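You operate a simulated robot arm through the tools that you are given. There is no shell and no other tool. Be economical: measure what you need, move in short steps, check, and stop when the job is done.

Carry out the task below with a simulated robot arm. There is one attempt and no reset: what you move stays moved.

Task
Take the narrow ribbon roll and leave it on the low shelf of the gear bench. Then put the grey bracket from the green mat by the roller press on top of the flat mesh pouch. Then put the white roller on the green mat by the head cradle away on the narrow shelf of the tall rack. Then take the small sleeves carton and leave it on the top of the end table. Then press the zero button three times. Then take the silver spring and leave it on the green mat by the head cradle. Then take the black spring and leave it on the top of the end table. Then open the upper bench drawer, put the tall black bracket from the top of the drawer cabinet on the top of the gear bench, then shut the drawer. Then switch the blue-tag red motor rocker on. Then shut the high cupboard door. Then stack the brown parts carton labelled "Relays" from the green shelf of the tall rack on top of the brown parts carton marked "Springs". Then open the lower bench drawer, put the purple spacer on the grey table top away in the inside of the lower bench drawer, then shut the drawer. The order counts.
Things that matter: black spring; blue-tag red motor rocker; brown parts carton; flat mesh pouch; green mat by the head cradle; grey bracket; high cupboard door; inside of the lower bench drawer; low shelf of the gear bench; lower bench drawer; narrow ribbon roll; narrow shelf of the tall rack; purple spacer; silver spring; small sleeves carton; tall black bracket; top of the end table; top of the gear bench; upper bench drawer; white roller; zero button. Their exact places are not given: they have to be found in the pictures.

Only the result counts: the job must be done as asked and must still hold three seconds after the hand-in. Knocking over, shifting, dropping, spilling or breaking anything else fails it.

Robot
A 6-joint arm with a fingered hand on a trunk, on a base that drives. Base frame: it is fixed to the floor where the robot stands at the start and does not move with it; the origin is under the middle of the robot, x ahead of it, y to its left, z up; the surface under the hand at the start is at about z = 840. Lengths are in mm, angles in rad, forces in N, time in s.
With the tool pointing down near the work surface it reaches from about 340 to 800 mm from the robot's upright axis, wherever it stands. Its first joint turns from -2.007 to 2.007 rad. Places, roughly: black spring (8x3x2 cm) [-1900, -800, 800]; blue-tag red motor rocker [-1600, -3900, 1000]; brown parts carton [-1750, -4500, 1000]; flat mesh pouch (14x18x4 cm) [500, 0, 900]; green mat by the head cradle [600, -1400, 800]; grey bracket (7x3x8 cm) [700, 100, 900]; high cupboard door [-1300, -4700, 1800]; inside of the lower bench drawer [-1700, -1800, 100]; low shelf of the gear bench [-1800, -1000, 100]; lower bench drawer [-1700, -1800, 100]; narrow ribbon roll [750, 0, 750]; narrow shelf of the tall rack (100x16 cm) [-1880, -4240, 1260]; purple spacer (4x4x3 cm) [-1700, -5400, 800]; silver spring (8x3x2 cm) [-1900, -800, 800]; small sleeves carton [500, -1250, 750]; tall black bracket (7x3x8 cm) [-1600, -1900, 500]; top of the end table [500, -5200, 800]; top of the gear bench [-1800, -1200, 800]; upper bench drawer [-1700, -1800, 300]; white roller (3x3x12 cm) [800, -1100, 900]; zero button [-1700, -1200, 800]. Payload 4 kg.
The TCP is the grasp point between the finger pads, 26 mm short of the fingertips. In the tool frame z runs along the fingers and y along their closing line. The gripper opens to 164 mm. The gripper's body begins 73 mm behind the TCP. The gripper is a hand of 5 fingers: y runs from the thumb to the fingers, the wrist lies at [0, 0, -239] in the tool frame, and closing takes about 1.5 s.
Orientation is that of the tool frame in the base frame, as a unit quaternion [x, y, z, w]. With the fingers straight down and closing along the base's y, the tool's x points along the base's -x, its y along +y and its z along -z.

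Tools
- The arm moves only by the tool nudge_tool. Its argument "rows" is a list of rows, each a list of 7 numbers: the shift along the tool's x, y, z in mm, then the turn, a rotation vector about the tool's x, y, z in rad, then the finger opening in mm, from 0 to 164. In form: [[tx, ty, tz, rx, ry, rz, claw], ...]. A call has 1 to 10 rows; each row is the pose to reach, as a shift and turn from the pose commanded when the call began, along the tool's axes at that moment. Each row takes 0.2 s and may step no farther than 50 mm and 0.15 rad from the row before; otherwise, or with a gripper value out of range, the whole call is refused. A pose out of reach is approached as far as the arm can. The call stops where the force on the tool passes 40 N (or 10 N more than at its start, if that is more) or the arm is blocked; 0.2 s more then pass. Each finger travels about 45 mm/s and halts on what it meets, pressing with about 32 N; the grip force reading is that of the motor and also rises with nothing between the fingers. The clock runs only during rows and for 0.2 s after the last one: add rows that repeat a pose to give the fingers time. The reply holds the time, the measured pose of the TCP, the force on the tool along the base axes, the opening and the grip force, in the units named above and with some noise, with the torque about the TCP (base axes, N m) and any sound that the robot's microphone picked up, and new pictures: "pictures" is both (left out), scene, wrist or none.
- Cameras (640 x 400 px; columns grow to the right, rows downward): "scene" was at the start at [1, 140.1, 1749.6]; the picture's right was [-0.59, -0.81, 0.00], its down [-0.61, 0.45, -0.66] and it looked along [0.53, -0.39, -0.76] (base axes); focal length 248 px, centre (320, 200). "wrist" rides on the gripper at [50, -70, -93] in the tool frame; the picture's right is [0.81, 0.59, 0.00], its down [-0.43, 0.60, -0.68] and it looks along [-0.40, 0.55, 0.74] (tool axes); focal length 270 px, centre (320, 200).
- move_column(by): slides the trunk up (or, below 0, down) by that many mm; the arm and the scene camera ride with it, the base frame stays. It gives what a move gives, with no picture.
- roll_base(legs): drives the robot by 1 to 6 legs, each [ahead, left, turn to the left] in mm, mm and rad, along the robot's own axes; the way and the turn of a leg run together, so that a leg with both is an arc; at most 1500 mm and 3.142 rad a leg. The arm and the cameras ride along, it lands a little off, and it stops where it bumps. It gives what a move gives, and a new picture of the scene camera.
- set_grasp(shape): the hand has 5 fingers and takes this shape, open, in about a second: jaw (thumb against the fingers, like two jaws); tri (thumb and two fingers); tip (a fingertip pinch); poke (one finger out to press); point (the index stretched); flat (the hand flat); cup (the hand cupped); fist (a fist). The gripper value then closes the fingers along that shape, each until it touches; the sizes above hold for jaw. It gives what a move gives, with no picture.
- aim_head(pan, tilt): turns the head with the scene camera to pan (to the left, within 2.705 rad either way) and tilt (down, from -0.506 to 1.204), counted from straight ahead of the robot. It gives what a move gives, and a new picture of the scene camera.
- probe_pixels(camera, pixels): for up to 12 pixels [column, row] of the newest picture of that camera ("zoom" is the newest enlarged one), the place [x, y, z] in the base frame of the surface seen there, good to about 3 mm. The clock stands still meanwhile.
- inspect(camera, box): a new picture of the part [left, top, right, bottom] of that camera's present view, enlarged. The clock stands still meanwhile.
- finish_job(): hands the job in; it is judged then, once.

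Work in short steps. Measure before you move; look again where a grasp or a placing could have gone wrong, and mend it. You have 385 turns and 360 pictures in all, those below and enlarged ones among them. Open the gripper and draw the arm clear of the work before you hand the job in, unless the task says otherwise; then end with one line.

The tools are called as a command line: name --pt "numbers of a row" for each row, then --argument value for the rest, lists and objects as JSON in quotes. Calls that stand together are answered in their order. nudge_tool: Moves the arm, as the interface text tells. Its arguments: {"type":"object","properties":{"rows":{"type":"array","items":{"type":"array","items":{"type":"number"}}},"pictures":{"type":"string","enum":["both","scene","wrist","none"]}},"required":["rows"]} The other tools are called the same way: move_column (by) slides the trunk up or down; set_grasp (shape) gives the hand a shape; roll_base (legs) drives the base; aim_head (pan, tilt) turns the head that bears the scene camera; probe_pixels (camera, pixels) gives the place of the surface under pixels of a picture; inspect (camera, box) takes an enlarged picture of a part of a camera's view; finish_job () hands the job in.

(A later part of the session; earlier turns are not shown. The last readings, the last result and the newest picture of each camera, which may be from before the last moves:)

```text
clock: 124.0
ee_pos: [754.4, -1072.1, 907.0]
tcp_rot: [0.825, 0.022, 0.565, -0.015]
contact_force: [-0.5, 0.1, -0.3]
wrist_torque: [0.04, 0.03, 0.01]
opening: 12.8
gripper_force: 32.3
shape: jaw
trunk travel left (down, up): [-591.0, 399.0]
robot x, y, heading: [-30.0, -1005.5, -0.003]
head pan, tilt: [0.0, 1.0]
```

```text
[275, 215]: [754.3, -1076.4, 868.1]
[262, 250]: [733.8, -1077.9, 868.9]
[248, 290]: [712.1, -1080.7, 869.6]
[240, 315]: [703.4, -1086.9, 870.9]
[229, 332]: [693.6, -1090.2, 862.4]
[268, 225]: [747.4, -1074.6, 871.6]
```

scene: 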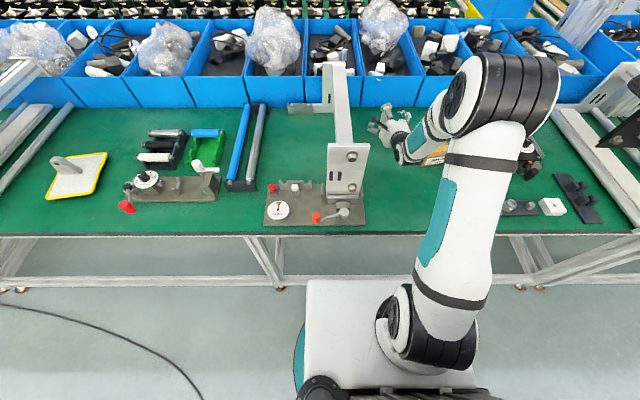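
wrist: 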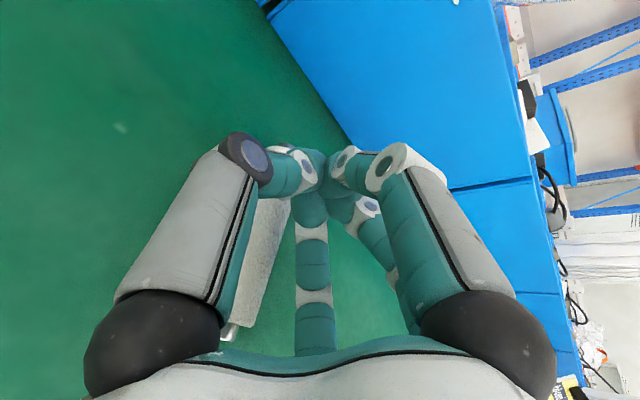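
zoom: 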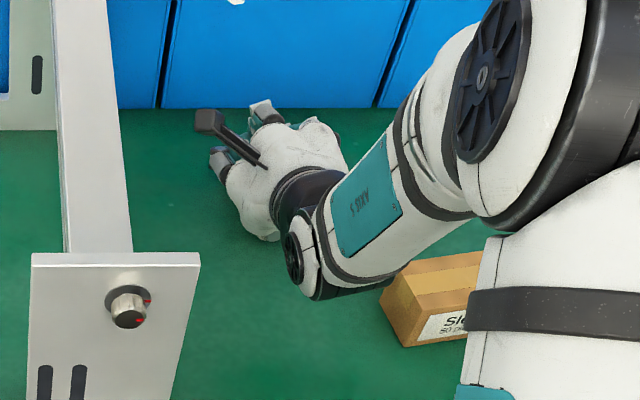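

The roller slipped out and now lies on the mat under the hand, along x, silver tip toward the robot. I open, raise the trunk clear, and will re-grasp it from above.

nudge_tool --pt "0 0 0 0 0 0 30" --pt "0 0 0 0 0 0 60" --pt "0 0 0 0 0 0 80" --pictures "none"

move_column --by 250

roll_base --legs '[[-150, 0, 0]]'

```text
clock: 124.8
ee_pos: [755.1, -1071.6, 906.2]
tcp_rot: [0.825, 0.022, 0.564, -0.015]
contact_force: [1.0, 0.6, 1.6]
wrist_torque: [0.04, 0.03, -0.01]
opening: 65.6
gripper_force: 0.0
shape: jaw
trunk travel left (down, up): [-591.0, 399.0]
robot x, y, heading: [-28.8, -1009.0, -0.007]
head pan, tilt: [0.0, 1.0]
```

```text
clock: 127.4
ee_pos: [754.4, -1071.3, 1156.5]
tcp_rot: [0.825, 0.022, 0.564, -0.015]
contact_force: [-0.4, -0.2, 0.4]
wrist_torque: [-0.01, -0.02, -0.01]
opening: 79.8
gripper_force: 0.1
shape: jaw
trunk travel left (down, up): [-841.0, 149.0]
robot x, y, heading: [-33.1, -1005.6, -0.009]
head pan, tilt: [0.0, 1.0]
```

```text
clock: 128.8
ee_pos: [600.8, -1069.2, 1156.3]
tcp_rot: [0.825, 0.024, 0.565, -0.017]
contact_force: [0.4, -0.1, -0.4]
wrist_torque: [0.04, 0.0, 0.0]
opening: 79.6
gripper_force: 0.0
shape: jaw
trunk travel left (down, up): [-841.0, 149.0]
robot x, y, heading: [-180.7, -1007.4, 0.004]
head pan, tilt: [0.0, 1.0]
```

scene: 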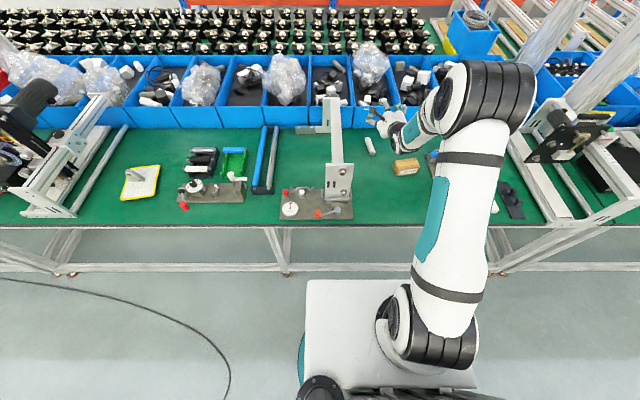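

I pitch the hand back to vertical while pulling back 200 mm.

nudge_tool --pt "-9 0 -23 0 -0.15 0 80" --pt "-18 0 -46 0 -0.3 0 80" --pt "-27 0 -69 0 -0.45 0 80" --pt "-36 0 -92 0 -0.6 0 80" --pt "-45 0 -115 0 -0.75 0 80" --pt "-54 0 -138 0 -0.9 0 80" --pt "-63 0 -161 0 -1.05 0 80" --pt "-72 0 -184 0 -1.2 0 80" --pictures "wrist"

```text
clock: 130.6
ee_pos: [407.2, -1081.0, 1156.0]
tcp_rot: [1.0, 0.028, -0.001, 0.001]
contact_force: [0.2, 0.3, -0.2]
wrist_torque: [-0.03, -0.02, 0.04]
opening: 79.9
gripper_force: 0.1
shape: jaw
out of reach, approached as far as the arm can: row 4
trunk travel left (down, up): [-841.0, 149.0]
robot x, y, heading: [-182.5, -1010.6, -0.002]
head pan, tilt: [0.0, 1.0]
```

wrist: 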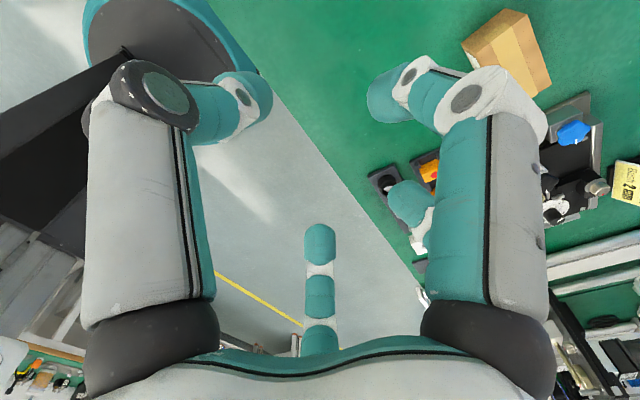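

Now I rotate the hand back to neutral (camera side toward the robot) so the roller can later be turned tip-up.

nudge_tool --pt "0 0 0 0 0 -0.15 80" --pt "0 0 0 0 0 -0.3 80" --pt "0 0 0 0 0 -0.45 80" --pt "0 0 0 0 0 -0.6 80" --pt "0 0 0 0 0 -0.75 80" --pt "0 0 0 0 0 -0.9 80" --pt "0 0 0 0 0 -1.05 80" --pt "0 0 0 0 0 -1.2 80" --pt "0 0 0 0 0 -1.35 80" --pt "0 0 0 0 0 -1.5 80" --pictures "none"

nudge_tool --pt "0 0 0 0 0 -0.15 80" --pt "0 0 0 0 0 -0.3 80" --pt "0 0 0 0 0 -0.45 80" --pt "0 0 0 0 0 -0.6 80" --pt "0 0 0 0 0 -0.75 80" --pt "0 0 0 0 0 -0.9 80" --pt "0 0 0 0 0 -1.05 80" --pt "0 0 0 0 0 -1.2 80" --pt "0 0 0 0 0 -1.35 80" --pt "0 0 0 0 0 -1.5 80" --pictures "none"

roll_base --legs '[[190, 0, 0]]'

inspect --camera "scene" --box '[300, 80, 440, 180]'

```text
clock: 132.8
ee_pos: [405.7, -1080.9, 1155.9]
tcp_rot: [0.711, 0.703, 0.0, 0.0]
contact_force: [-0.6, -0.1, 0.0]
wrist_torque: [0.0, -0.03, 0.01]
opening: 80.1
gripper_force: 0.1
shape: jaw
trunk travel left (down, up): [-841.0, 149.0]
robot x, y, heading: [-176.8, -1003.8, 0.002]
head pan, tilt: [0.0, 1.0]
```

```text
clock: 134.9
ee_pos: [405.4, -1080.3, 1157.0]
tcp_rot: [0.04, 0.999, 0.0, 0.0]
contact_force: [-0.3, 0.3, -1.1]
wrist_torque: [0.0, 0.01, -0.01]
opening: 79.9
gripper_force: 0.1
shape: jaw
trunk travel left (down, up): [-841.0, 149.0]
robot x, y, heading: [-183.0, -1006.5, -0.002]
head pan, tilt: [0.0, 1.0]
```

```text
clock: 136.5
ee_pos: [594.2, -1080.4, 1156.0]
tcp_rot: [0.043, 0.999, 0.0, 0.0]
contact_force: [0.5, 0.3, 0.0]
wrist_torque: [0.0, 0.02, -0.04]
opening: 80.0
gripper_force: 0.1
shape: jaw
trunk travel left (down, up): [-841.0, 149.0]
robot x, y, heading: [6.8, -1004.5, -0.001]
head pan, tilt: [0.0, 1.0]
```

scene: 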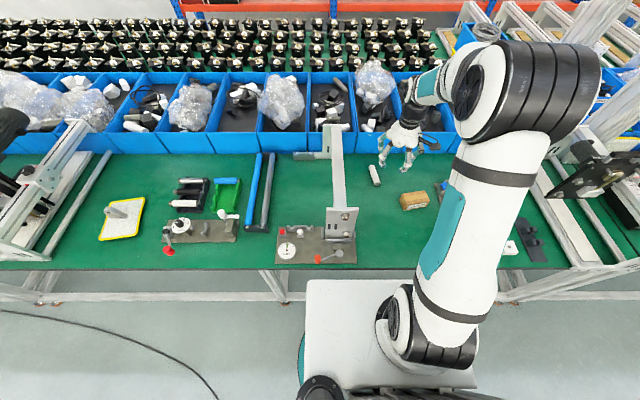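

```text
4.00 times, centred on (370, 130) of scene
```

zoom: 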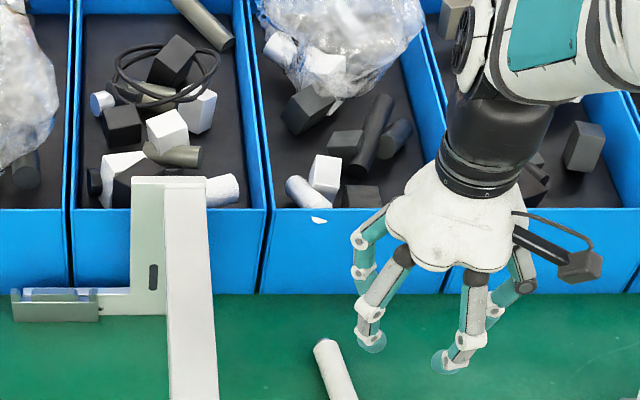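

inspect --camera "scene" --box '[340, 140, 440, 220]'

probe_pixels --camera "scene" --pixels '[[373, 168], [377, 180], [375, 174], [379, 185]]'

```text
5.00 times, centred on (390, 180) of scene
```

zoom: 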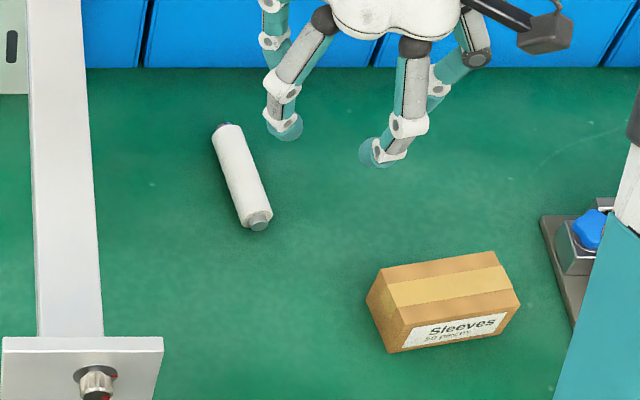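

```text
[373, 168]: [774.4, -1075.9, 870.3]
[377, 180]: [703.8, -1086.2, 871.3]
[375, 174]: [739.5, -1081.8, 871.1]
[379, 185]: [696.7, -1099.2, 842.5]
```

The roller lies centred at (741,-1081), axis yawed 0.145, pins on both ends. I align above it and descend partway.

nudge_tool --pt "-45 3 0 0 0 -0.12 80" --pt "-90 7 20 0 0 -0.232 80" --pt "-130 10 45 0 0 -0.232 80" --pt "-147 12 90 0 0 -0.232 80" --pt "-147 12 135 0 0 -0.232 80" --pt "-147 12 180 0 0 -0.232 80" --pt "-147 12 215 0 0 -0.232 80" --pictures "wrist"

```text
clock: 138.1
ee_pos: [740.1, -1080.1, 940.8]
tcp_rot: [-0.074, 0.997, 0.0, 0.001]
contact_force: [0.8, -0.4, 0.1]
wrist_torque: [0.01, 0.02, 0.0]
opening: 79.9
gripper_force: 0.1
shape: jaw
trunk travel left (down, up): [-841.0, 149.0]
robot x, y, heading: [9.6, -1003.5, -0.004]
head pan, tilt: [0.0, 1.0]
```

wrist: 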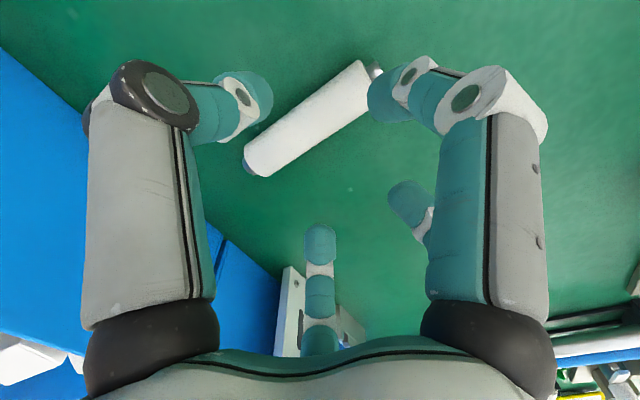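

The roller lies between the jaw halves. I descend to z≈877 and close slowly.

nudge_tool --pt "0 0 35 0 0 0 80" --pt "0 0 64 0 0 0 80" --pt "0 0 64 0 0 0 60" --pt "0 0 64 0 0 0 40" --pt "0 0 64 0 0 0 20" --pt "0 0 64 0 0 0 15" --pt "0 0 64 0 0 0 15" --pt "0 0 64 0 0 0 15" --pt "0 0 64 0 0 0 15" --pt "0 0 64 0 0 0 15" --pictures "wrist"

```text
clock: 140.3
ee_pos: [738.9, -1079.5, 878.1]
tcp_rot: [-0.073, 0.997, -0.001, 0.002]
contact_force: [1.8, 6.1, 15.0]
wrist_torque: [0.28, -0.03, -0.02]
opening: 17.0
gripper_force: 0.0
shape: jaw
trunk travel left (down, up): [-841.0, 149.0]
robot x, y, heading: [4.4, -1006.6, -0.0]
head pan, tilt: [0.0, 1.0]
```

wrist: 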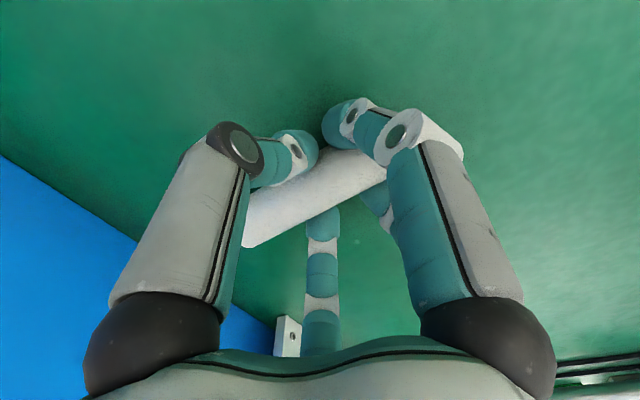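

Opening 17 with no motor force – not yet a firm grip. I command the fingers to close fully.

nudge_tool --pt "0 0 0 0 0 0 0" --pt "0 0 0 0 0 0 0" --pt "0 0 0 0 0 0 0" --pt "0 0 0 0 0 0 0" --pictures "wrist"

```text
clock: 141.3
ee_pos: [739.2, -1080.2, 876.2]
tcp_rot: [-0.074, 0.997, 0.0, 0.0]
contact_force: [-0.3, -0.4, -0.5]
wrist_torque: [0.0, -0.01, 0.05]
opening: 19.4
gripper_force: 31.8
shape: jaw
trunk travel left (down, up): [-841.0, 149.0]
robot x, y, heading: [3.8, -1007.9, -0.001]
head pan, tilt: [0.0, 1.0]
```

wrist: 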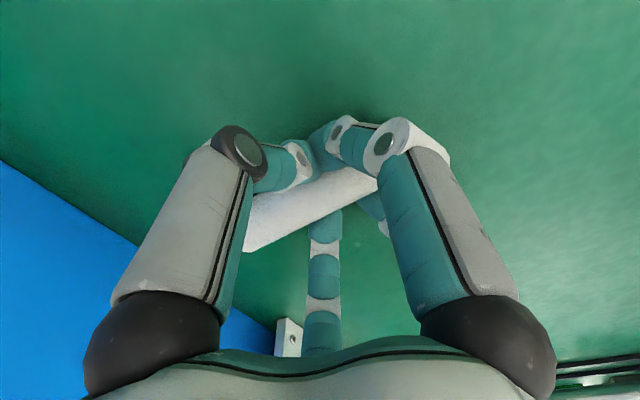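

Now a grip force of 31.8 at 19 mm. I lift 80 mm and check whether the roller comes along.

nudge_tool --pt "0 0 -25 0 0 0 0" --pt "0 0 -50 0 0 0 0" --pt "0 0 -80 0 0 0 0"

```text
clock: 142.1
ee_pos: [740.3, -1081.5, 954.8]
tcp_rot: [-0.073, 0.997, 0.0, 0.0]
contact_force: [1.2, 0.5, -0.9]
wrist_torque: [-0.05, -0.03, 0.01]
opening: 19.1
gripper_force: 32.0
shape: jaw
trunk travel left (down, up): [-841.0, 149.0]
robot x, y, heading: [5.3, -1007.9, -0.006]
head pan, tilt: [0.0, 1.0]
```

scene: 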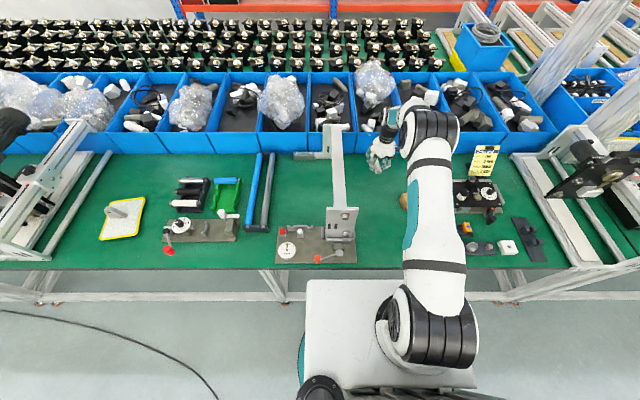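
wrist: 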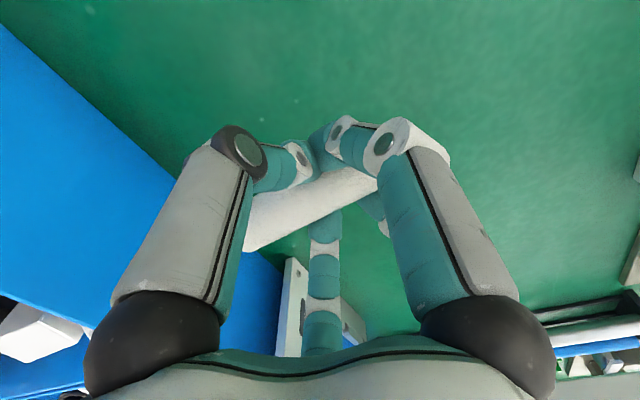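

The roller is held. I raise and retract the arm while turning the hand half around for an upright, camera-up placement.

nudge_tool --pt "0 0 -45 0 0 0.1 0" --pt "0 0 -90 0 0 0.25 0" --pt "20 0 -130 0 0 0.4 0" --pt "50 0 -155 0 0 0.55 0" --pt "85 0 -155 0 0 0.7 0" --pt "125 0 -155 0 0 0.85 0" --pt "165 0 -155 0 0 1.0 0" --pt "205 0 -155 0 0 1.15 0" --pt "240 0 -155 0 0 1.3 0" --pt "260 0 -155 0 0 1.45 0" --pictures "none"

nudge_tool --pt "0 0 0 0 0 0.15 0" --pt "0 0 0 0 0 0.3 0" --pt "0 0 0 0 0 0.45 0" --pt "0 0 0 0 0 0.6 0" --pt "0 0 0 0 0 0.75 0" --pt "0 0 0 0 0 0.9 0" --pt "0 0 0 0 0 1.05 0" --pt "0 0 0 0 0 1.2 0" --pt "0 0 0 0 0 1.35 0" --pt "0 0 0 0 0 1.5 0" --pictures "wrist"

```text
clock: 144.3
ee_pos: [482.6, -1116.5, 1114.0]
tcp_rot: [0.608, 0.794, 0.0, 0.0]
contact_force: [-0.1, -0.8, -1.0]
wrist_torque: [0.01, -0.02, 0.03]
opening: 19.4
gripper_force: 32.0
shape: jaw
trunk travel left (down, up): [-841.0, 149.0]
robot x, y, heading: [9.3, -1004.1, -0.008]
head pan, tilt: [0.0, 1.0]
```

```text
clock: 146.5
ee_pos: [484.1, -1118.5, 1112.7]
tcp_rot: [0.986, 0.166, -0.001, 0.0]
contact_force: [0.3, -0.3, 0.1]
wrist_torque: [0.03, -0.03, -0.01]
opening: 19.1
gripper_force: 32.3
shape: jaw
trunk travel left (down, up): [-841.0, 149.0]
robot x, y, heading: [9.8, -1004.8, -0.003]
head pan, tilt: [0.0, 1.0]
```

wrist: 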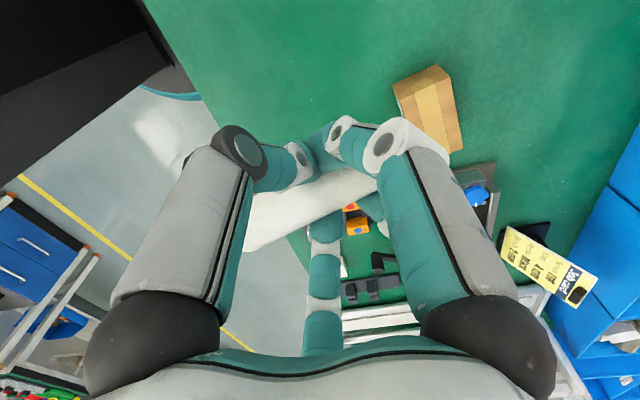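

I drive: back to the aisle middle, then along the aisle towards the tall rack and turn to face it.

roll_base --legs '[[-600, 0, 0], [0, -1500, 0], [0, -1500, 0], [0, 0, 1.571]]'

```text
clock: 167.9
ee_pos: [-554.1, -3527.3, 1111.3]
tcp_rot: [0.564, 0.825, 0.0, 0.0]
contact_force: [-0.1, 0.3, -0.5]
wrist_torque: [0.05, 0.01, 0.0]
opening: 19.1
gripper_force: 32.0
shape: jaw
trunk travel left (down, up): [-841.0, 149.0]
robot x, y, heading: [-648.4, -4008.3, 1.6]
head pan, tilt: [0.0, 1.0]
```

scene: 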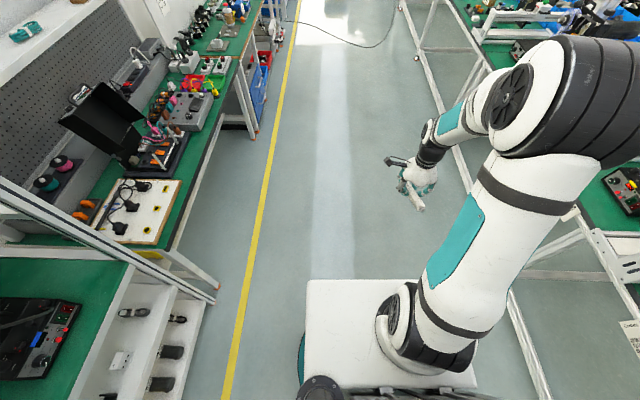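

Now I turn to face the rack and look level.

roll_base --legs '[[0, -200, 1.54]]'

aim_head --pan 0.0 --tilt 0.35

```text
clock: 172.1
ee_pos: [-1005.8, -3776.7, 1111.7]
tcp_rot: [-0.18, 0.984, 0.0, 0.001]
contact_force: [0.6, -0.3, -1.0]
wrist_torque: [-0.02, 0.03, -0.01]
opening: 19.3
gripper_force: 32.2
shape: jaw
trunk travel left (down, up): [-841.0, 149.0]
robot x, y, heading: [-524.0, -3875.8, -3.114]
head pan, tilt: [0.0, 1.0]
```

scene: 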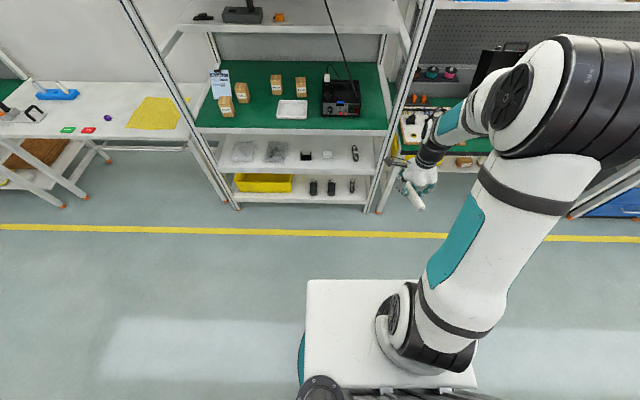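

```text
clock: 173.1
ee_pos: [-1004.9, -3776.7, 1112.3]
tcp_rot: [-0.181, 0.984, 0.0, 0.0]
contact_force: [-0.5, 0.0, -1.8]
wrist_torque: [0.0, 0.01, -0.02]
opening: 19.0
gripper_force: 31.9
shape: jaw
trunk travel left (down, up): [-841.0, 149.0]
robot x, y, heading: [-528.6, -3872.9, -3.119]
head pan, tilt: [0.0, 0.351]
```

scene: 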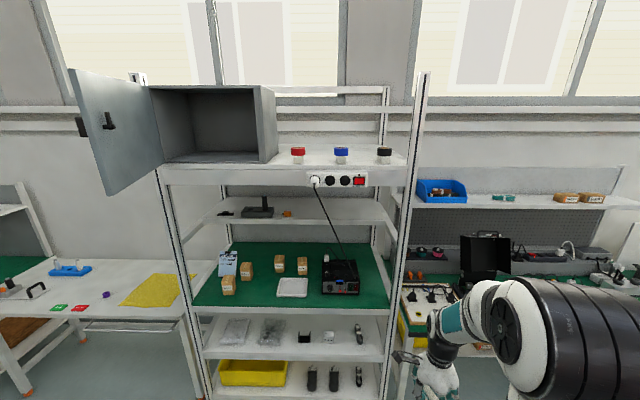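

The rack, the open cupboard, switches and cartons are all visible. I enlarge the rack and probe the narrow shelf.

inspect --camera "scene" --box '[180, 140, 420, 310]'

probe_pixels --camera "scene" --pixels '[[340, 220], [340, 208], [370, 215], [300, 220], [345, 195], [330, 182], [225, 218], [290, 280], [383, 215], [310, 209], [240, 285], [258, 212]]'

```text
2.35 times, centred on (300, 225) of scene
```

zoom: 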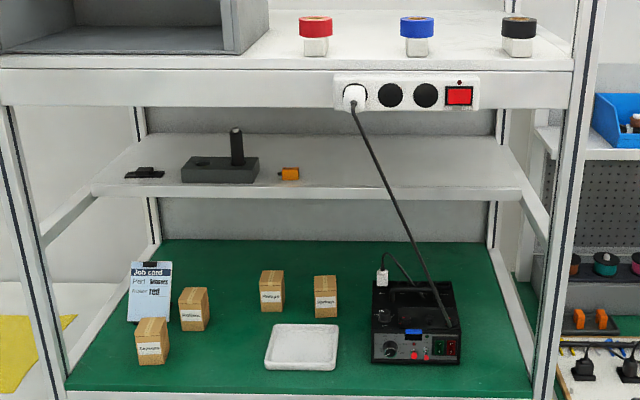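

```text
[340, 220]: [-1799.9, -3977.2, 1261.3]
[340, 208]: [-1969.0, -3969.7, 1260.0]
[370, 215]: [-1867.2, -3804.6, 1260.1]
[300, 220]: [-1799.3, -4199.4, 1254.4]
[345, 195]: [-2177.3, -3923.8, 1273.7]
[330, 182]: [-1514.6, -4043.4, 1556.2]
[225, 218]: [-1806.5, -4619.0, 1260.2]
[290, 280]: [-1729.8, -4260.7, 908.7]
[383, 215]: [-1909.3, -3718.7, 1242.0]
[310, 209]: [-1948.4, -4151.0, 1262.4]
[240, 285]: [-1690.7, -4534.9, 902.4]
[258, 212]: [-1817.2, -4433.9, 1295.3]
```

I probe the hanging cord and the lower edge of the upper shelf to choose a lane.

probe_pixels --camera "zoom" --pixels '[[367, 130], [379, 160], [397, 205], [425, 260], [300, 104], [480, 104], [300, 175], [440, 165], [500, 150], [235, 130]]'

```text
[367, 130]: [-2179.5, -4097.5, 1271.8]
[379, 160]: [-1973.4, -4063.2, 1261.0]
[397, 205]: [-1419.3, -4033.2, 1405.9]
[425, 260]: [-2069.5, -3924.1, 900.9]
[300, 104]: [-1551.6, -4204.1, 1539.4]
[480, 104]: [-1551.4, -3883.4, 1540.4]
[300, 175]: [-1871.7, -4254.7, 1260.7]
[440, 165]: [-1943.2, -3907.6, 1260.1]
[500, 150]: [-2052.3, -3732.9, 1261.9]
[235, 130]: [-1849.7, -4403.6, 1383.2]
```

Lane to the right of the cord, y≈-3865, is free (shelf z 1261, roof ≈1535). I align the hand's yaw, then pitch it to horizontal in free space.

nudge_tool --pt "0 0 0 0 0 0.15 0" --pt "0 0 0 0 0 0.3 0" --pt "0 0 0 0 0 0.365 0" --pictures "none"

move_column --by 149

nudge_tool --pt "20 0 0 0 0.15 0 0" --pt "40 0 0 0 0.3 0 0" --pt "60 0 0 0 0.45 0 0" --pt "80 0 0 0 0.6 0 0" --pt "100 0 0 0 0.75 0 0" --pt "120 0 0 0 0.9 0 0" --pt "140 0 0 0 1.05 0 0" --pt "160 0 0 0 1.2 0 0" --pt "180 0 0 0 1.35 0 0" --pt "200 0 0 0 1.5 0 0"

```text
clock: 173.9
ee_pos: [-1003.8, -3775.7, 1112.7]
tcp_rot: [0.002, 1.0, 0.0, 0.0]
contact_force: [-0.8, 0.2, -0.5]
wrist_torque: [-0.04, 0.03, 0.01]
opening: 19.1
gripper_force: 32.3
shape: jaw
trunk travel left (down, up): [-841.0, 149.0]
robot x, y, heading: [-525.3, -3877.2, -3.115]
head pan, tilt: [0.0, 0.351]
```

```text
clock: 175.7
ee_pos: [-1005.0, -3776.9, 1262.2]
tcp_rot: [0.001, 1.0, 0.001, 0.0]
contact_force: [-0.3, 0.2, -0.1]
wrist_torque: [-0.04, 0.04, -0.01]
opening: 19.4
gripper_force: 31.8
shape: jaw
trunk travel left (down, up): [-990.0, 0.0]
robot x, y, heading: [-525.3, -3875.7, -3.113]
head pan, tilt: [0.0, 0.351]
```

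```text
clock: 177.9
ee_pos: [-1205.9, -3775.4, 1262.9]
tcp_rot: [-0.001, 0.731, -0.001, -0.682]
contact_force: [0.3, 0.4, -0.7]
wrist_torque: [-0.02, -0.01, 0.01]
opening: 19.1
gripper_force: 32.7
shape: jaw
out of reach, approached as far as the arm can: row 4, 5
trunk travel left (down, up): [-990.0, 0.0]
robot x, y, heading: [-526.8, -3874.4, -3.121]
head pan, tilt: [0.0, 0.351]
```

scene: 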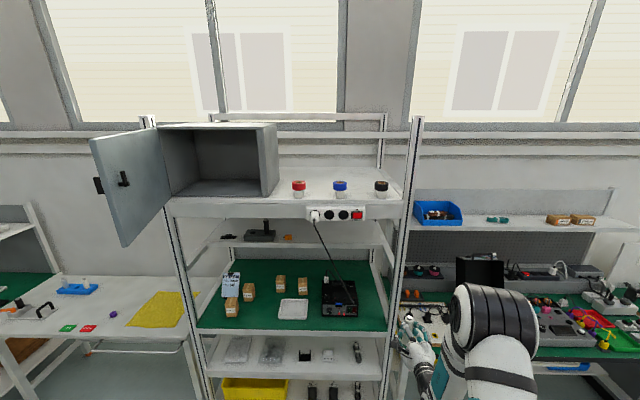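
wrist: 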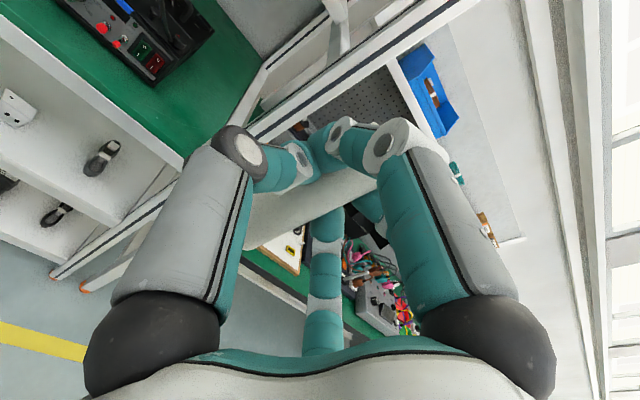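

The hand is nearly horizontal. I finish the pitch, raise to z≈1342, shift left to y≈-3865 and extend 120 mm.

nudge_tool --pt "27 -30 0 0 0.071 0 0" --pt "54 -60 0 0 0.071 0 0" --pt "82 -90 0 0 0.071 0 0" --pt "85 -90 40 0 0.071 0 0" --pt "88 -90 80 0 0.071 0 0" --pt "90 -90 120 0 0.071 0 0"

```text
clock: 179.3
ee_pos: [-1338.9, -3804.7, 1343.7]
tcp_rot: [-0.026, 0.71, -0.026, -0.703]
contact_force: [0.0, -0.5, -0.9]
wrist_torque: [-0.01, 0.01, 0.0]
opening: 19.2
gripper_force: 32.1
shape: jaw
out of reach, approached as far as the arm can: row 1, 2, 3, 4, 5, 6
trunk travel left (down, up): [-990.0, 0.0]
robot x, y, heading: [-523.4, -3876.9, -3.122]
head pan, tilt: [0.0, 0.351]
```

scene: 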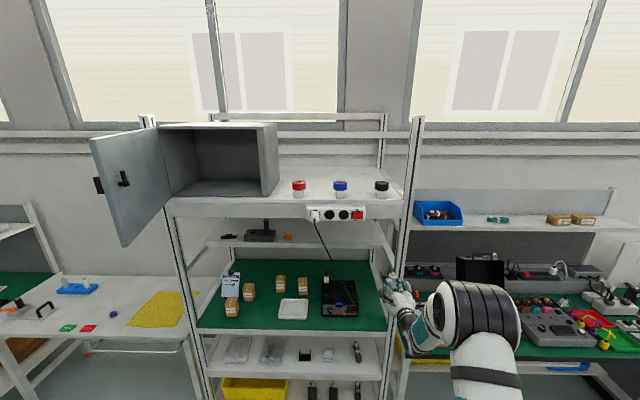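
wrist: 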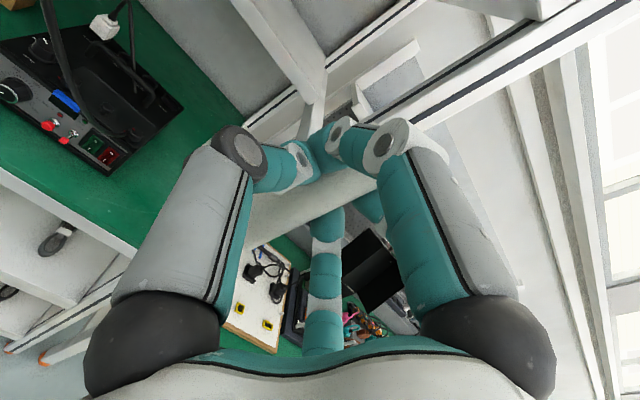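

The arm cannot go further left relative to the base with this wrist. I step the hand back right 60 to restore its yaw and will use the base for the sideways shift.

nudge_tool --pt "0 30 0 0 0 0 0" --pt "0 60 0 0 0 0 0" --pictures "none"

```text
clock: 179.9
ee_pos: [-1337.5, -3745.2, 1347.3]
tcp_rot: [-0.025, 0.71, -0.026, -0.703]
contact_force: [0.1, 0.4, -0.3]
wrist_torque: [0.03, -0.03, -0.01]
opening: 19.0
gripper_force: 31.8
shape: jaw
trunk travel left (down, up): [-990.0, 0.0]
robot x, y, heading: [-524.0, -3880.3, -3.12]
head pan, tilt: [0.0, 0.351]
```

Commanded pose now equals measured; the roller is vertical (tilt <0.01). I shift the base left 108, then ahead 420 and check clearance.

roll_base --legs '[[0, 108, 0], [400, 0, 0]]'

```text
clock: 183.1
ee_pos: [-1735.7, -3857.9, 1346.4]
tcp_rot: [-0.024, 0.71, -0.024, -0.704]
contact_force: [-0.3, -0.1, 0.6]
wrist_torque: [0.01, -0.01, -0.01]
opening: 19.1
gripper_force: 31.8
shape: jaw
trunk travel left (down, up): [-990.0, 0.0]
robot x, y, heading: [-922.0, -3991.3, -3.125]
head pan, tilt: [0.0, 0.351]
```

scene: 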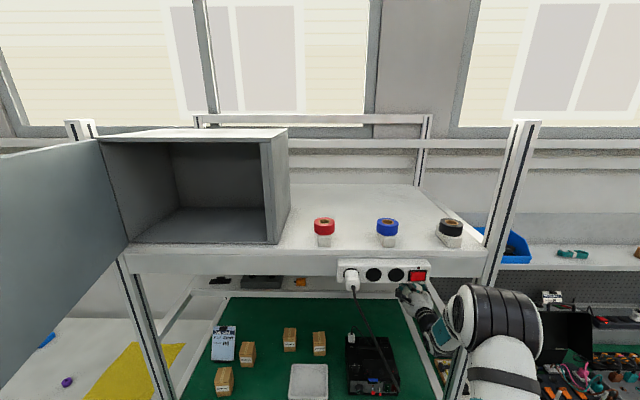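

I probe the elbow and right post to make sure the last 145 mm are clear.

probe_pixels --camera "scene" --pixels '[[485, 290], [525, 300], [485, 320], [450, 310], [500, 200], [456, 370], [430, 320], [415, 295], [495, 285]]'

inspect --camera "scene" --box '[340, 240, 560, 400]'

```text
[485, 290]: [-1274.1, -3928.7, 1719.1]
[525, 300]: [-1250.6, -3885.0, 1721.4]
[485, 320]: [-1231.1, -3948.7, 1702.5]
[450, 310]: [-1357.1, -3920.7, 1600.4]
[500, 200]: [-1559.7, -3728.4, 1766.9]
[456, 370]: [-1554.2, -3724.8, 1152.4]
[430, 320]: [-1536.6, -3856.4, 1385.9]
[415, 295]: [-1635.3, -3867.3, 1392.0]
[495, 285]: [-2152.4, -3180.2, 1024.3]
```

```text
2.50 times, centred on (450, 320) of scene
```

zoom: 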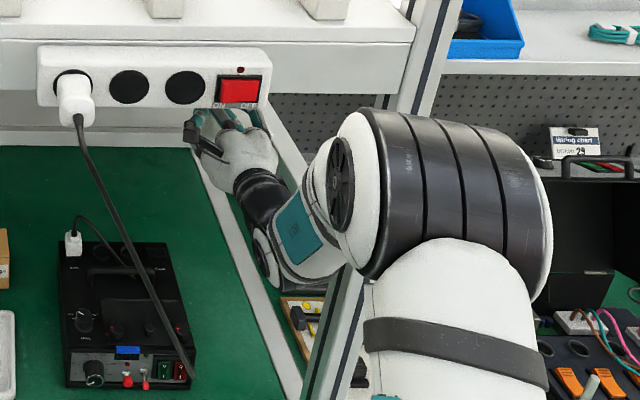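

The forearm would meet the upper shelf's front if I drove on. I back out, lower the trunk 250 and raise the hand by the same so the forearm runs flatter.

roll_base --legs '[[-320, 0, 0]]'

move_column --by -250

nudge_tool --pt "48 0 0 0 0 0 0" --pt "96 0 0 0 0 0 0" --pt "144 0 0 0 0 0 0" --pt "192 0 0 0 0 0 0" --pt "240 0 0 0 0.009 0 0" --pt "250 0 0 0 0.009 0 0"

```text
clock: 185.3
ee_pos: [-1419.4, -3863.6, 1347.0]
tcp_rot: [-0.03, 0.71, -0.03, -0.703]
contact_force: [0.5, -0.3, -0.9]
wrist_torque: [-0.01, -0.03, 0.01]
opening: 19.4
gripper_force: 31.6
shape: jaw
trunk travel left (down, up): [-990.0, 0.0]
robot x, y, heading: [-602.9, -3983.3, -3.106]
head pan, tilt: [0.0, 0.351]
```

scene: 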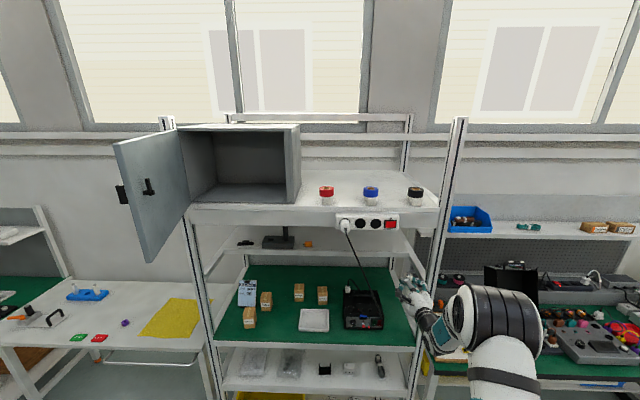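

```text
clock: 187.8
ee_pos: [-1418.5, -3864.1, 1097.5]
tcp_rot: [-0.03, 0.709, -0.03, -0.704]
contact_force: [1.0, -0.2, 0.2]
wrist_torque: [-0.02, -0.03, 0.02]
opening: 19.5
gripper_force: 31.5
shape: jaw
trunk travel left (down, up): [-740.0, 250.0]
robot x, y, heading: [-607.0, -3983.8, -3.104]
head pan, tilt: [0.0, 0.351]
```

```text
clock: 189.2
ee_pos: [-1419.6, -3864.3, 1343.7]
tcp_rot: [0.029, -0.706, 0.03, 0.707]
contact_force: [-0.1, -0.1, -0.3]
wrist_torque: [0.0, 0.01, 0.02]
opening: 19.1
gripper_force: 31.9
shape: jaw
trunk travel left (down, up): [-740.0, 250.0]
robot x, y, heading: [-606.4, -3982.7, -3.104]
head pan, tilt: [0.0, 0.351]
```

scene: 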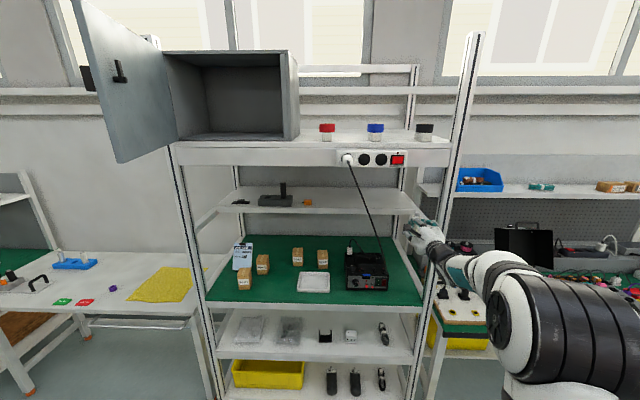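
wrist: 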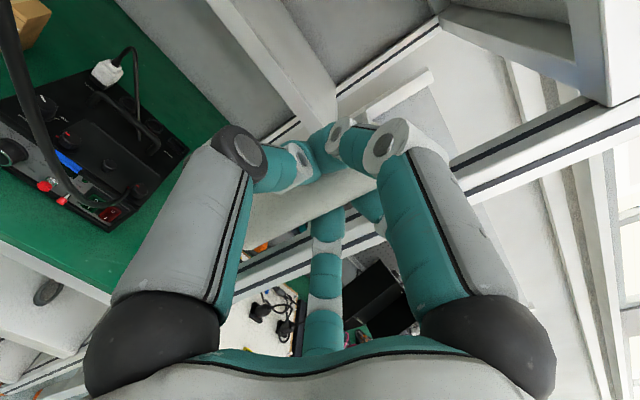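

The pose holds with a lower elbow. I drive ahead 300 and check the forearm against the upper shelf.

roll_base --legs '[[300, -14, 0]]'

probe_pixels --camera "scene" --pixels '[[430, 230], [445, 250], [470, 260], [490, 265], [520, 260], [560, 280], [540, 250]]'

```text
clock: 191.3
ee_pos: [-1717.7, -3864.5, 1344.1]
tcp_rot: [-0.03, 0.707, -0.031, -0.706]
contact_force: [-0.6, -0.6, -1.3]
wrist_torque: [0.0, -0.02, 0.02]
opening: 19.3
gripper_force: 32.3
shape: jaw
trunk travel left (down, up): [-740.0, 250.0]
robot x, y, heading: [-902.3, -3983.2, -3.1]
head pan, tilt: [0.0, 0.351]
```

scene: 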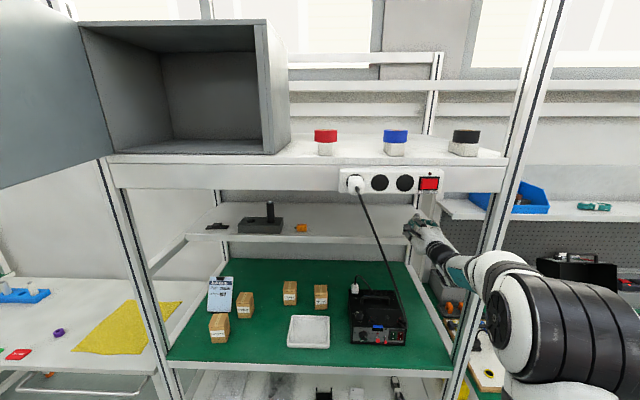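

```text
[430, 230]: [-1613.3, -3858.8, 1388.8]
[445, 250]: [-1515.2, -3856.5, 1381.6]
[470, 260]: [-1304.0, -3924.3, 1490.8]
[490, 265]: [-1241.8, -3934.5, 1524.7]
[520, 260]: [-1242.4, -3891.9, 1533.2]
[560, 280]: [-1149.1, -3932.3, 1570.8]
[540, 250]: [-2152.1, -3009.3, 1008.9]
```

I extend with the arm instead (forearm gets flatter): 135 mm forward at z 1344.

nudge_tool --pt "0 2 35 0 0 0 0" --pt "0 4 70 0 0 0 0" --pt "0 6 105 0 0 0 0" --pt "0 8 138 0 0 0 0"

```text
clock: 192.3
ee_pos: [-1856.7, -3868.9, 1344.7]
tcp_rot: [-0.03, 0.707, -0.031, -0.706]
contact_force: [0.1, -0.2, -1.1]
wrist_torque: [0.02, -0.02, 0.0]
opening: 18.9
gripper_force: 32.4
shape: jaw
trunk travel left (down, up): [-740.0, 250.0]
robot x, y, heading: [-898.7, -3979.2, -3.105]
head pan, tilt: [0.0, 0.351]
```

scene: 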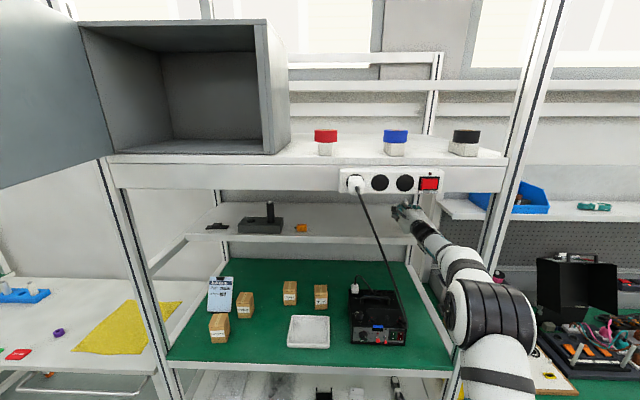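
wrist: 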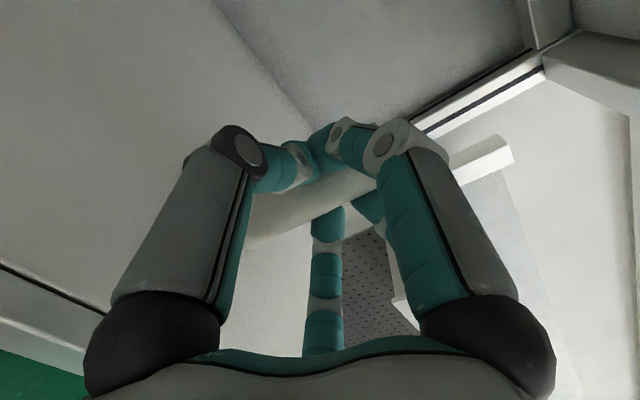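

I enlarge the scene view of the hand and roller to judge its uprightness and bottom.

inspect --camera "scene" --box '[360, 180, 460, 260]'

inspect --camera "wrist" --box '[220, 110, 420, 280]'

```text
5.00 times, centred on (410, 220) of scene
```

zoom: 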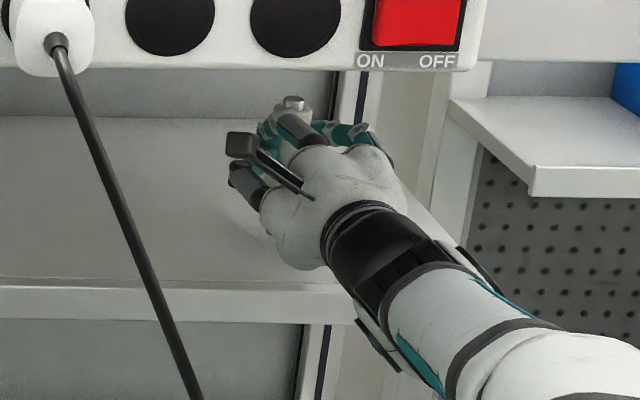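

```text
2.35 times, centred on (320, 195) of wrist
```

zoom: 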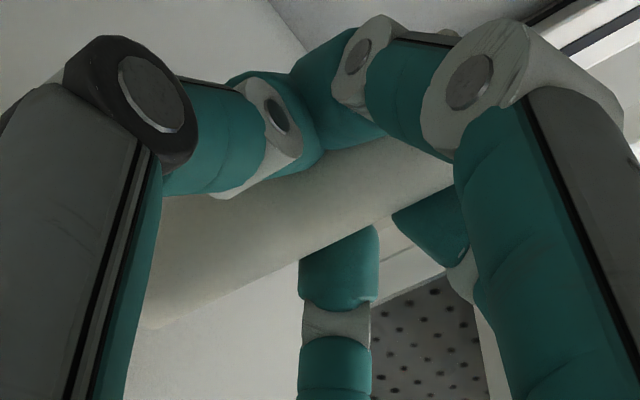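

The roller is upright with its top pin visible. I lower 16 mm, then feel for contact.

nudge_tool --pt "-8 0 0 0 0 0 0" --pt "-16 0 0 0 0 0 0" --pt "-18 0 0 0 0 0 0" --pt "-20 0 0 0 0 0 0" --pictures "none"

```text
clock: 193.3
ee_pos: [-1852.1, -3870.5, 1333.3]
tcp_rot: [0.032, -0.702, 0.031, 0.711]
contact_force: [-2.6, -2.0, 29.0]
wrist_torque: [-0.06, 0.73, 0.08]
opening: 19.0
gripper_force: 31.7
shape: jaw
trunk travel left (down, up): [-740.0, 250.0]
robot x, y, heading: [-897.7, -3975.8, -3.101]
head pan, tilt: [0.0, 0.351]
```

Contact came earlier (29 N at z 1333). I relieve the press to a light touch.

nudge_tool --pt "5 0 0 0 0 0 0" --pt "7 0 0 0 0 0 0" --pt "7 0 0 0 0 0 0" --pictures "none"

```text
clock: 194.1
ee_pos: [-1852.0, -3869.8, 1333.7]
tcp_rot: [0.031, -0.705, 0.031, 0.707]
contact_force: [-2.5, -2.9, 21.7]
wrist_torque: [-0.11, 0.58, 0.13]
opening: 19.0
gripper_force: 31.7
shape: jaw
trunk travel left (down, up): [-740.0, 250.0]
robot x, y, heading: [-905.3, -3982.4, -3.106]
head pan, tilt: [0.0, 0.351]
```

nudge_tool --pt "3 0 0 0 0 0 0" --pt "5 0 0 0 0 0 0" --pt "5 0 0 0 0 0 0" --pictures "wrist"

```text
clock: 194.9
ee_pos: [-1854.5, -3869.8, 1334.7]
tcp_rot: [-0.03, 0.707, -0.031, -0.706]
contact_force: [-1.6, -1.4, 8.9]
wrist_torque: [-0.11, 0.22, 0.08]
opening: 19.2
gripper_force: 32.2
shape: jaw
trunk travel left (down, up): [-740.0, 250.0]
robot x, y, heading: [-902.9, -3979.3, -3.1]
head pan, tilt: [0.0, 0.351]
```

wrist: 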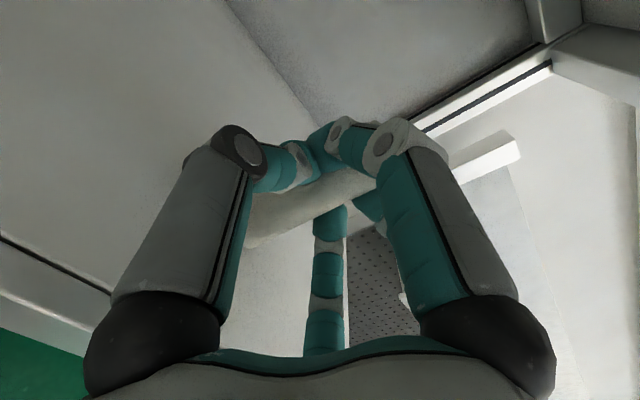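

Light contact now (9 N). I open slowly.

nudge_tool --pt "0 0 0 0 0 0 22" --pt "0 0 0 0 0 0 26" --pt "0 0 0 0 0 0 30" --pt "0 0 0 0 0 0 34" --pt "0 0 0 0 0 0 38" --pt "0 0 0 0 0 0 44" --pt "0 0 0 0 0 0 50" --pictures "wrist"

```text
clock: 196.5
ee_pos: [-1855.1, -3869.2, 1335.9]
tcp_rot: [0.032, -0.706, 0.032, 0.706]
contact_force: [0.7, -1.0, -0.4]
wrist_torque: [-0.04, 0.02, 0.04]
opening: 49.4
gripper_force: 0.0
shape: jaw
trunk travel left (down, up): [-740.0, 250.0]
robot x, y, heading: [-901.3, -3980.4, -3.106]
head pan, tilt: [0.0, 0.351]
```

wrist: 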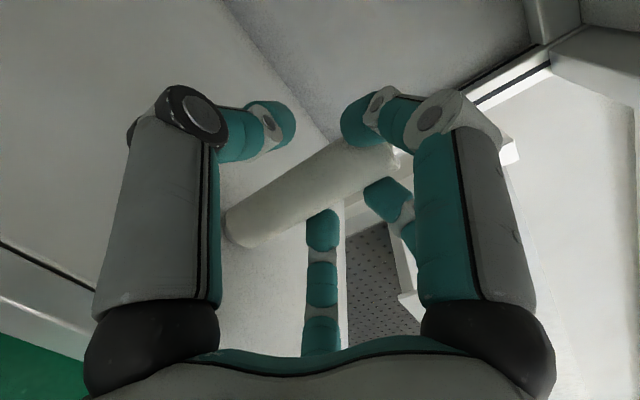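

It stands free between the fingers. I open to 84 and check again before retreating.

nudge_tool --pt "0 0 0 0 0 0 60" --pt "0 0 0 0 0 0 72" --pt "0 0 0 0 0 0 84" --pt "0 0 0 0 0 0 84" --pt "0 0 -20 0 0 0 84" --pt "0 0 -45 0 0 0 84" --pictures "wrist"

```text
clock: 197.9
ee_pos: [-1809.5, -3864.7, 1337.7]
tcp_rot: [0.031, -0.706, 0.031, 0.706]
contact_force: [-0.3, 0.1, 0.5]
wrist_torque: [0.04, -0.02, 0.03]
opening: 83.6
gripper_force: 0.1
shape: jaw
trunk travel left (down, up): [-740.0, 250.0]
robot x, y, heading: [-901.7, -3981.2, -3.106]
head pan, tilt: [0.0, 0.351]
```

wrist: 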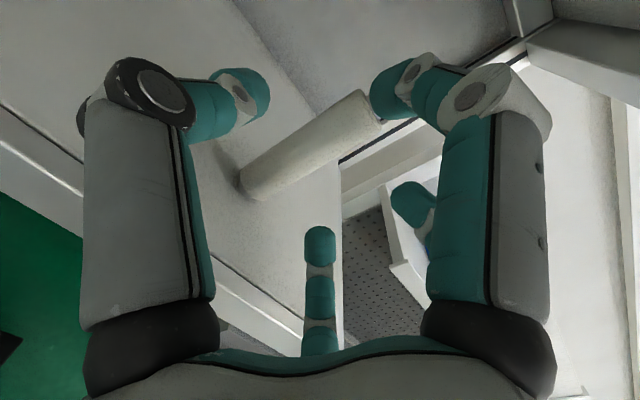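

The roller stays upright. I continue straight back 120 mm.

nudge_tool --pt "0 0 -30 0 0 0 84" --pt "0 0 -60 0 0 0 84" --pt "0 0 -95 0 0 0 84" --pictures "none"

inspect --camera "scene" --box '[330, 150, 480, 270]'

```text
clock: 198.7
ee_pos: [-1715.3, -3856.9, 1338.2]
tcp_rot: [0.031, -0.706, 0.031, 0.707]
contact_force: [-0.6, -1.3, -0.2]
wrist_torque: [-0.03, 0.0, 0.02]
opening: 83.6
gripper_force: 0.0
shape: jaw
trunk travel left (down, up): [-740.0, 250.0]
robot x, y, heading: [-901.5, -3977.8, -3.105]
head pan, tilt: [0.0, 0.351]
```

```text
3.33 times, centred on (405, 210) of scene
```

zoom: 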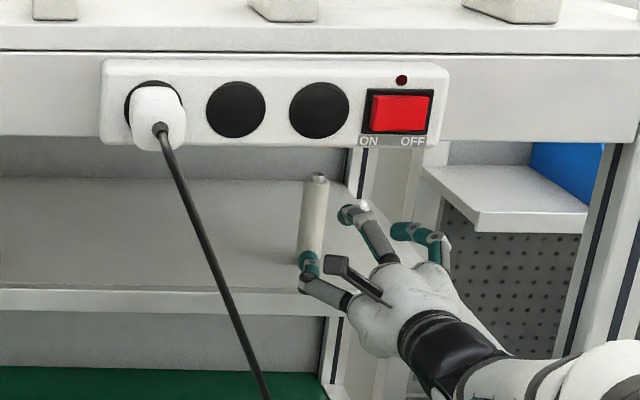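

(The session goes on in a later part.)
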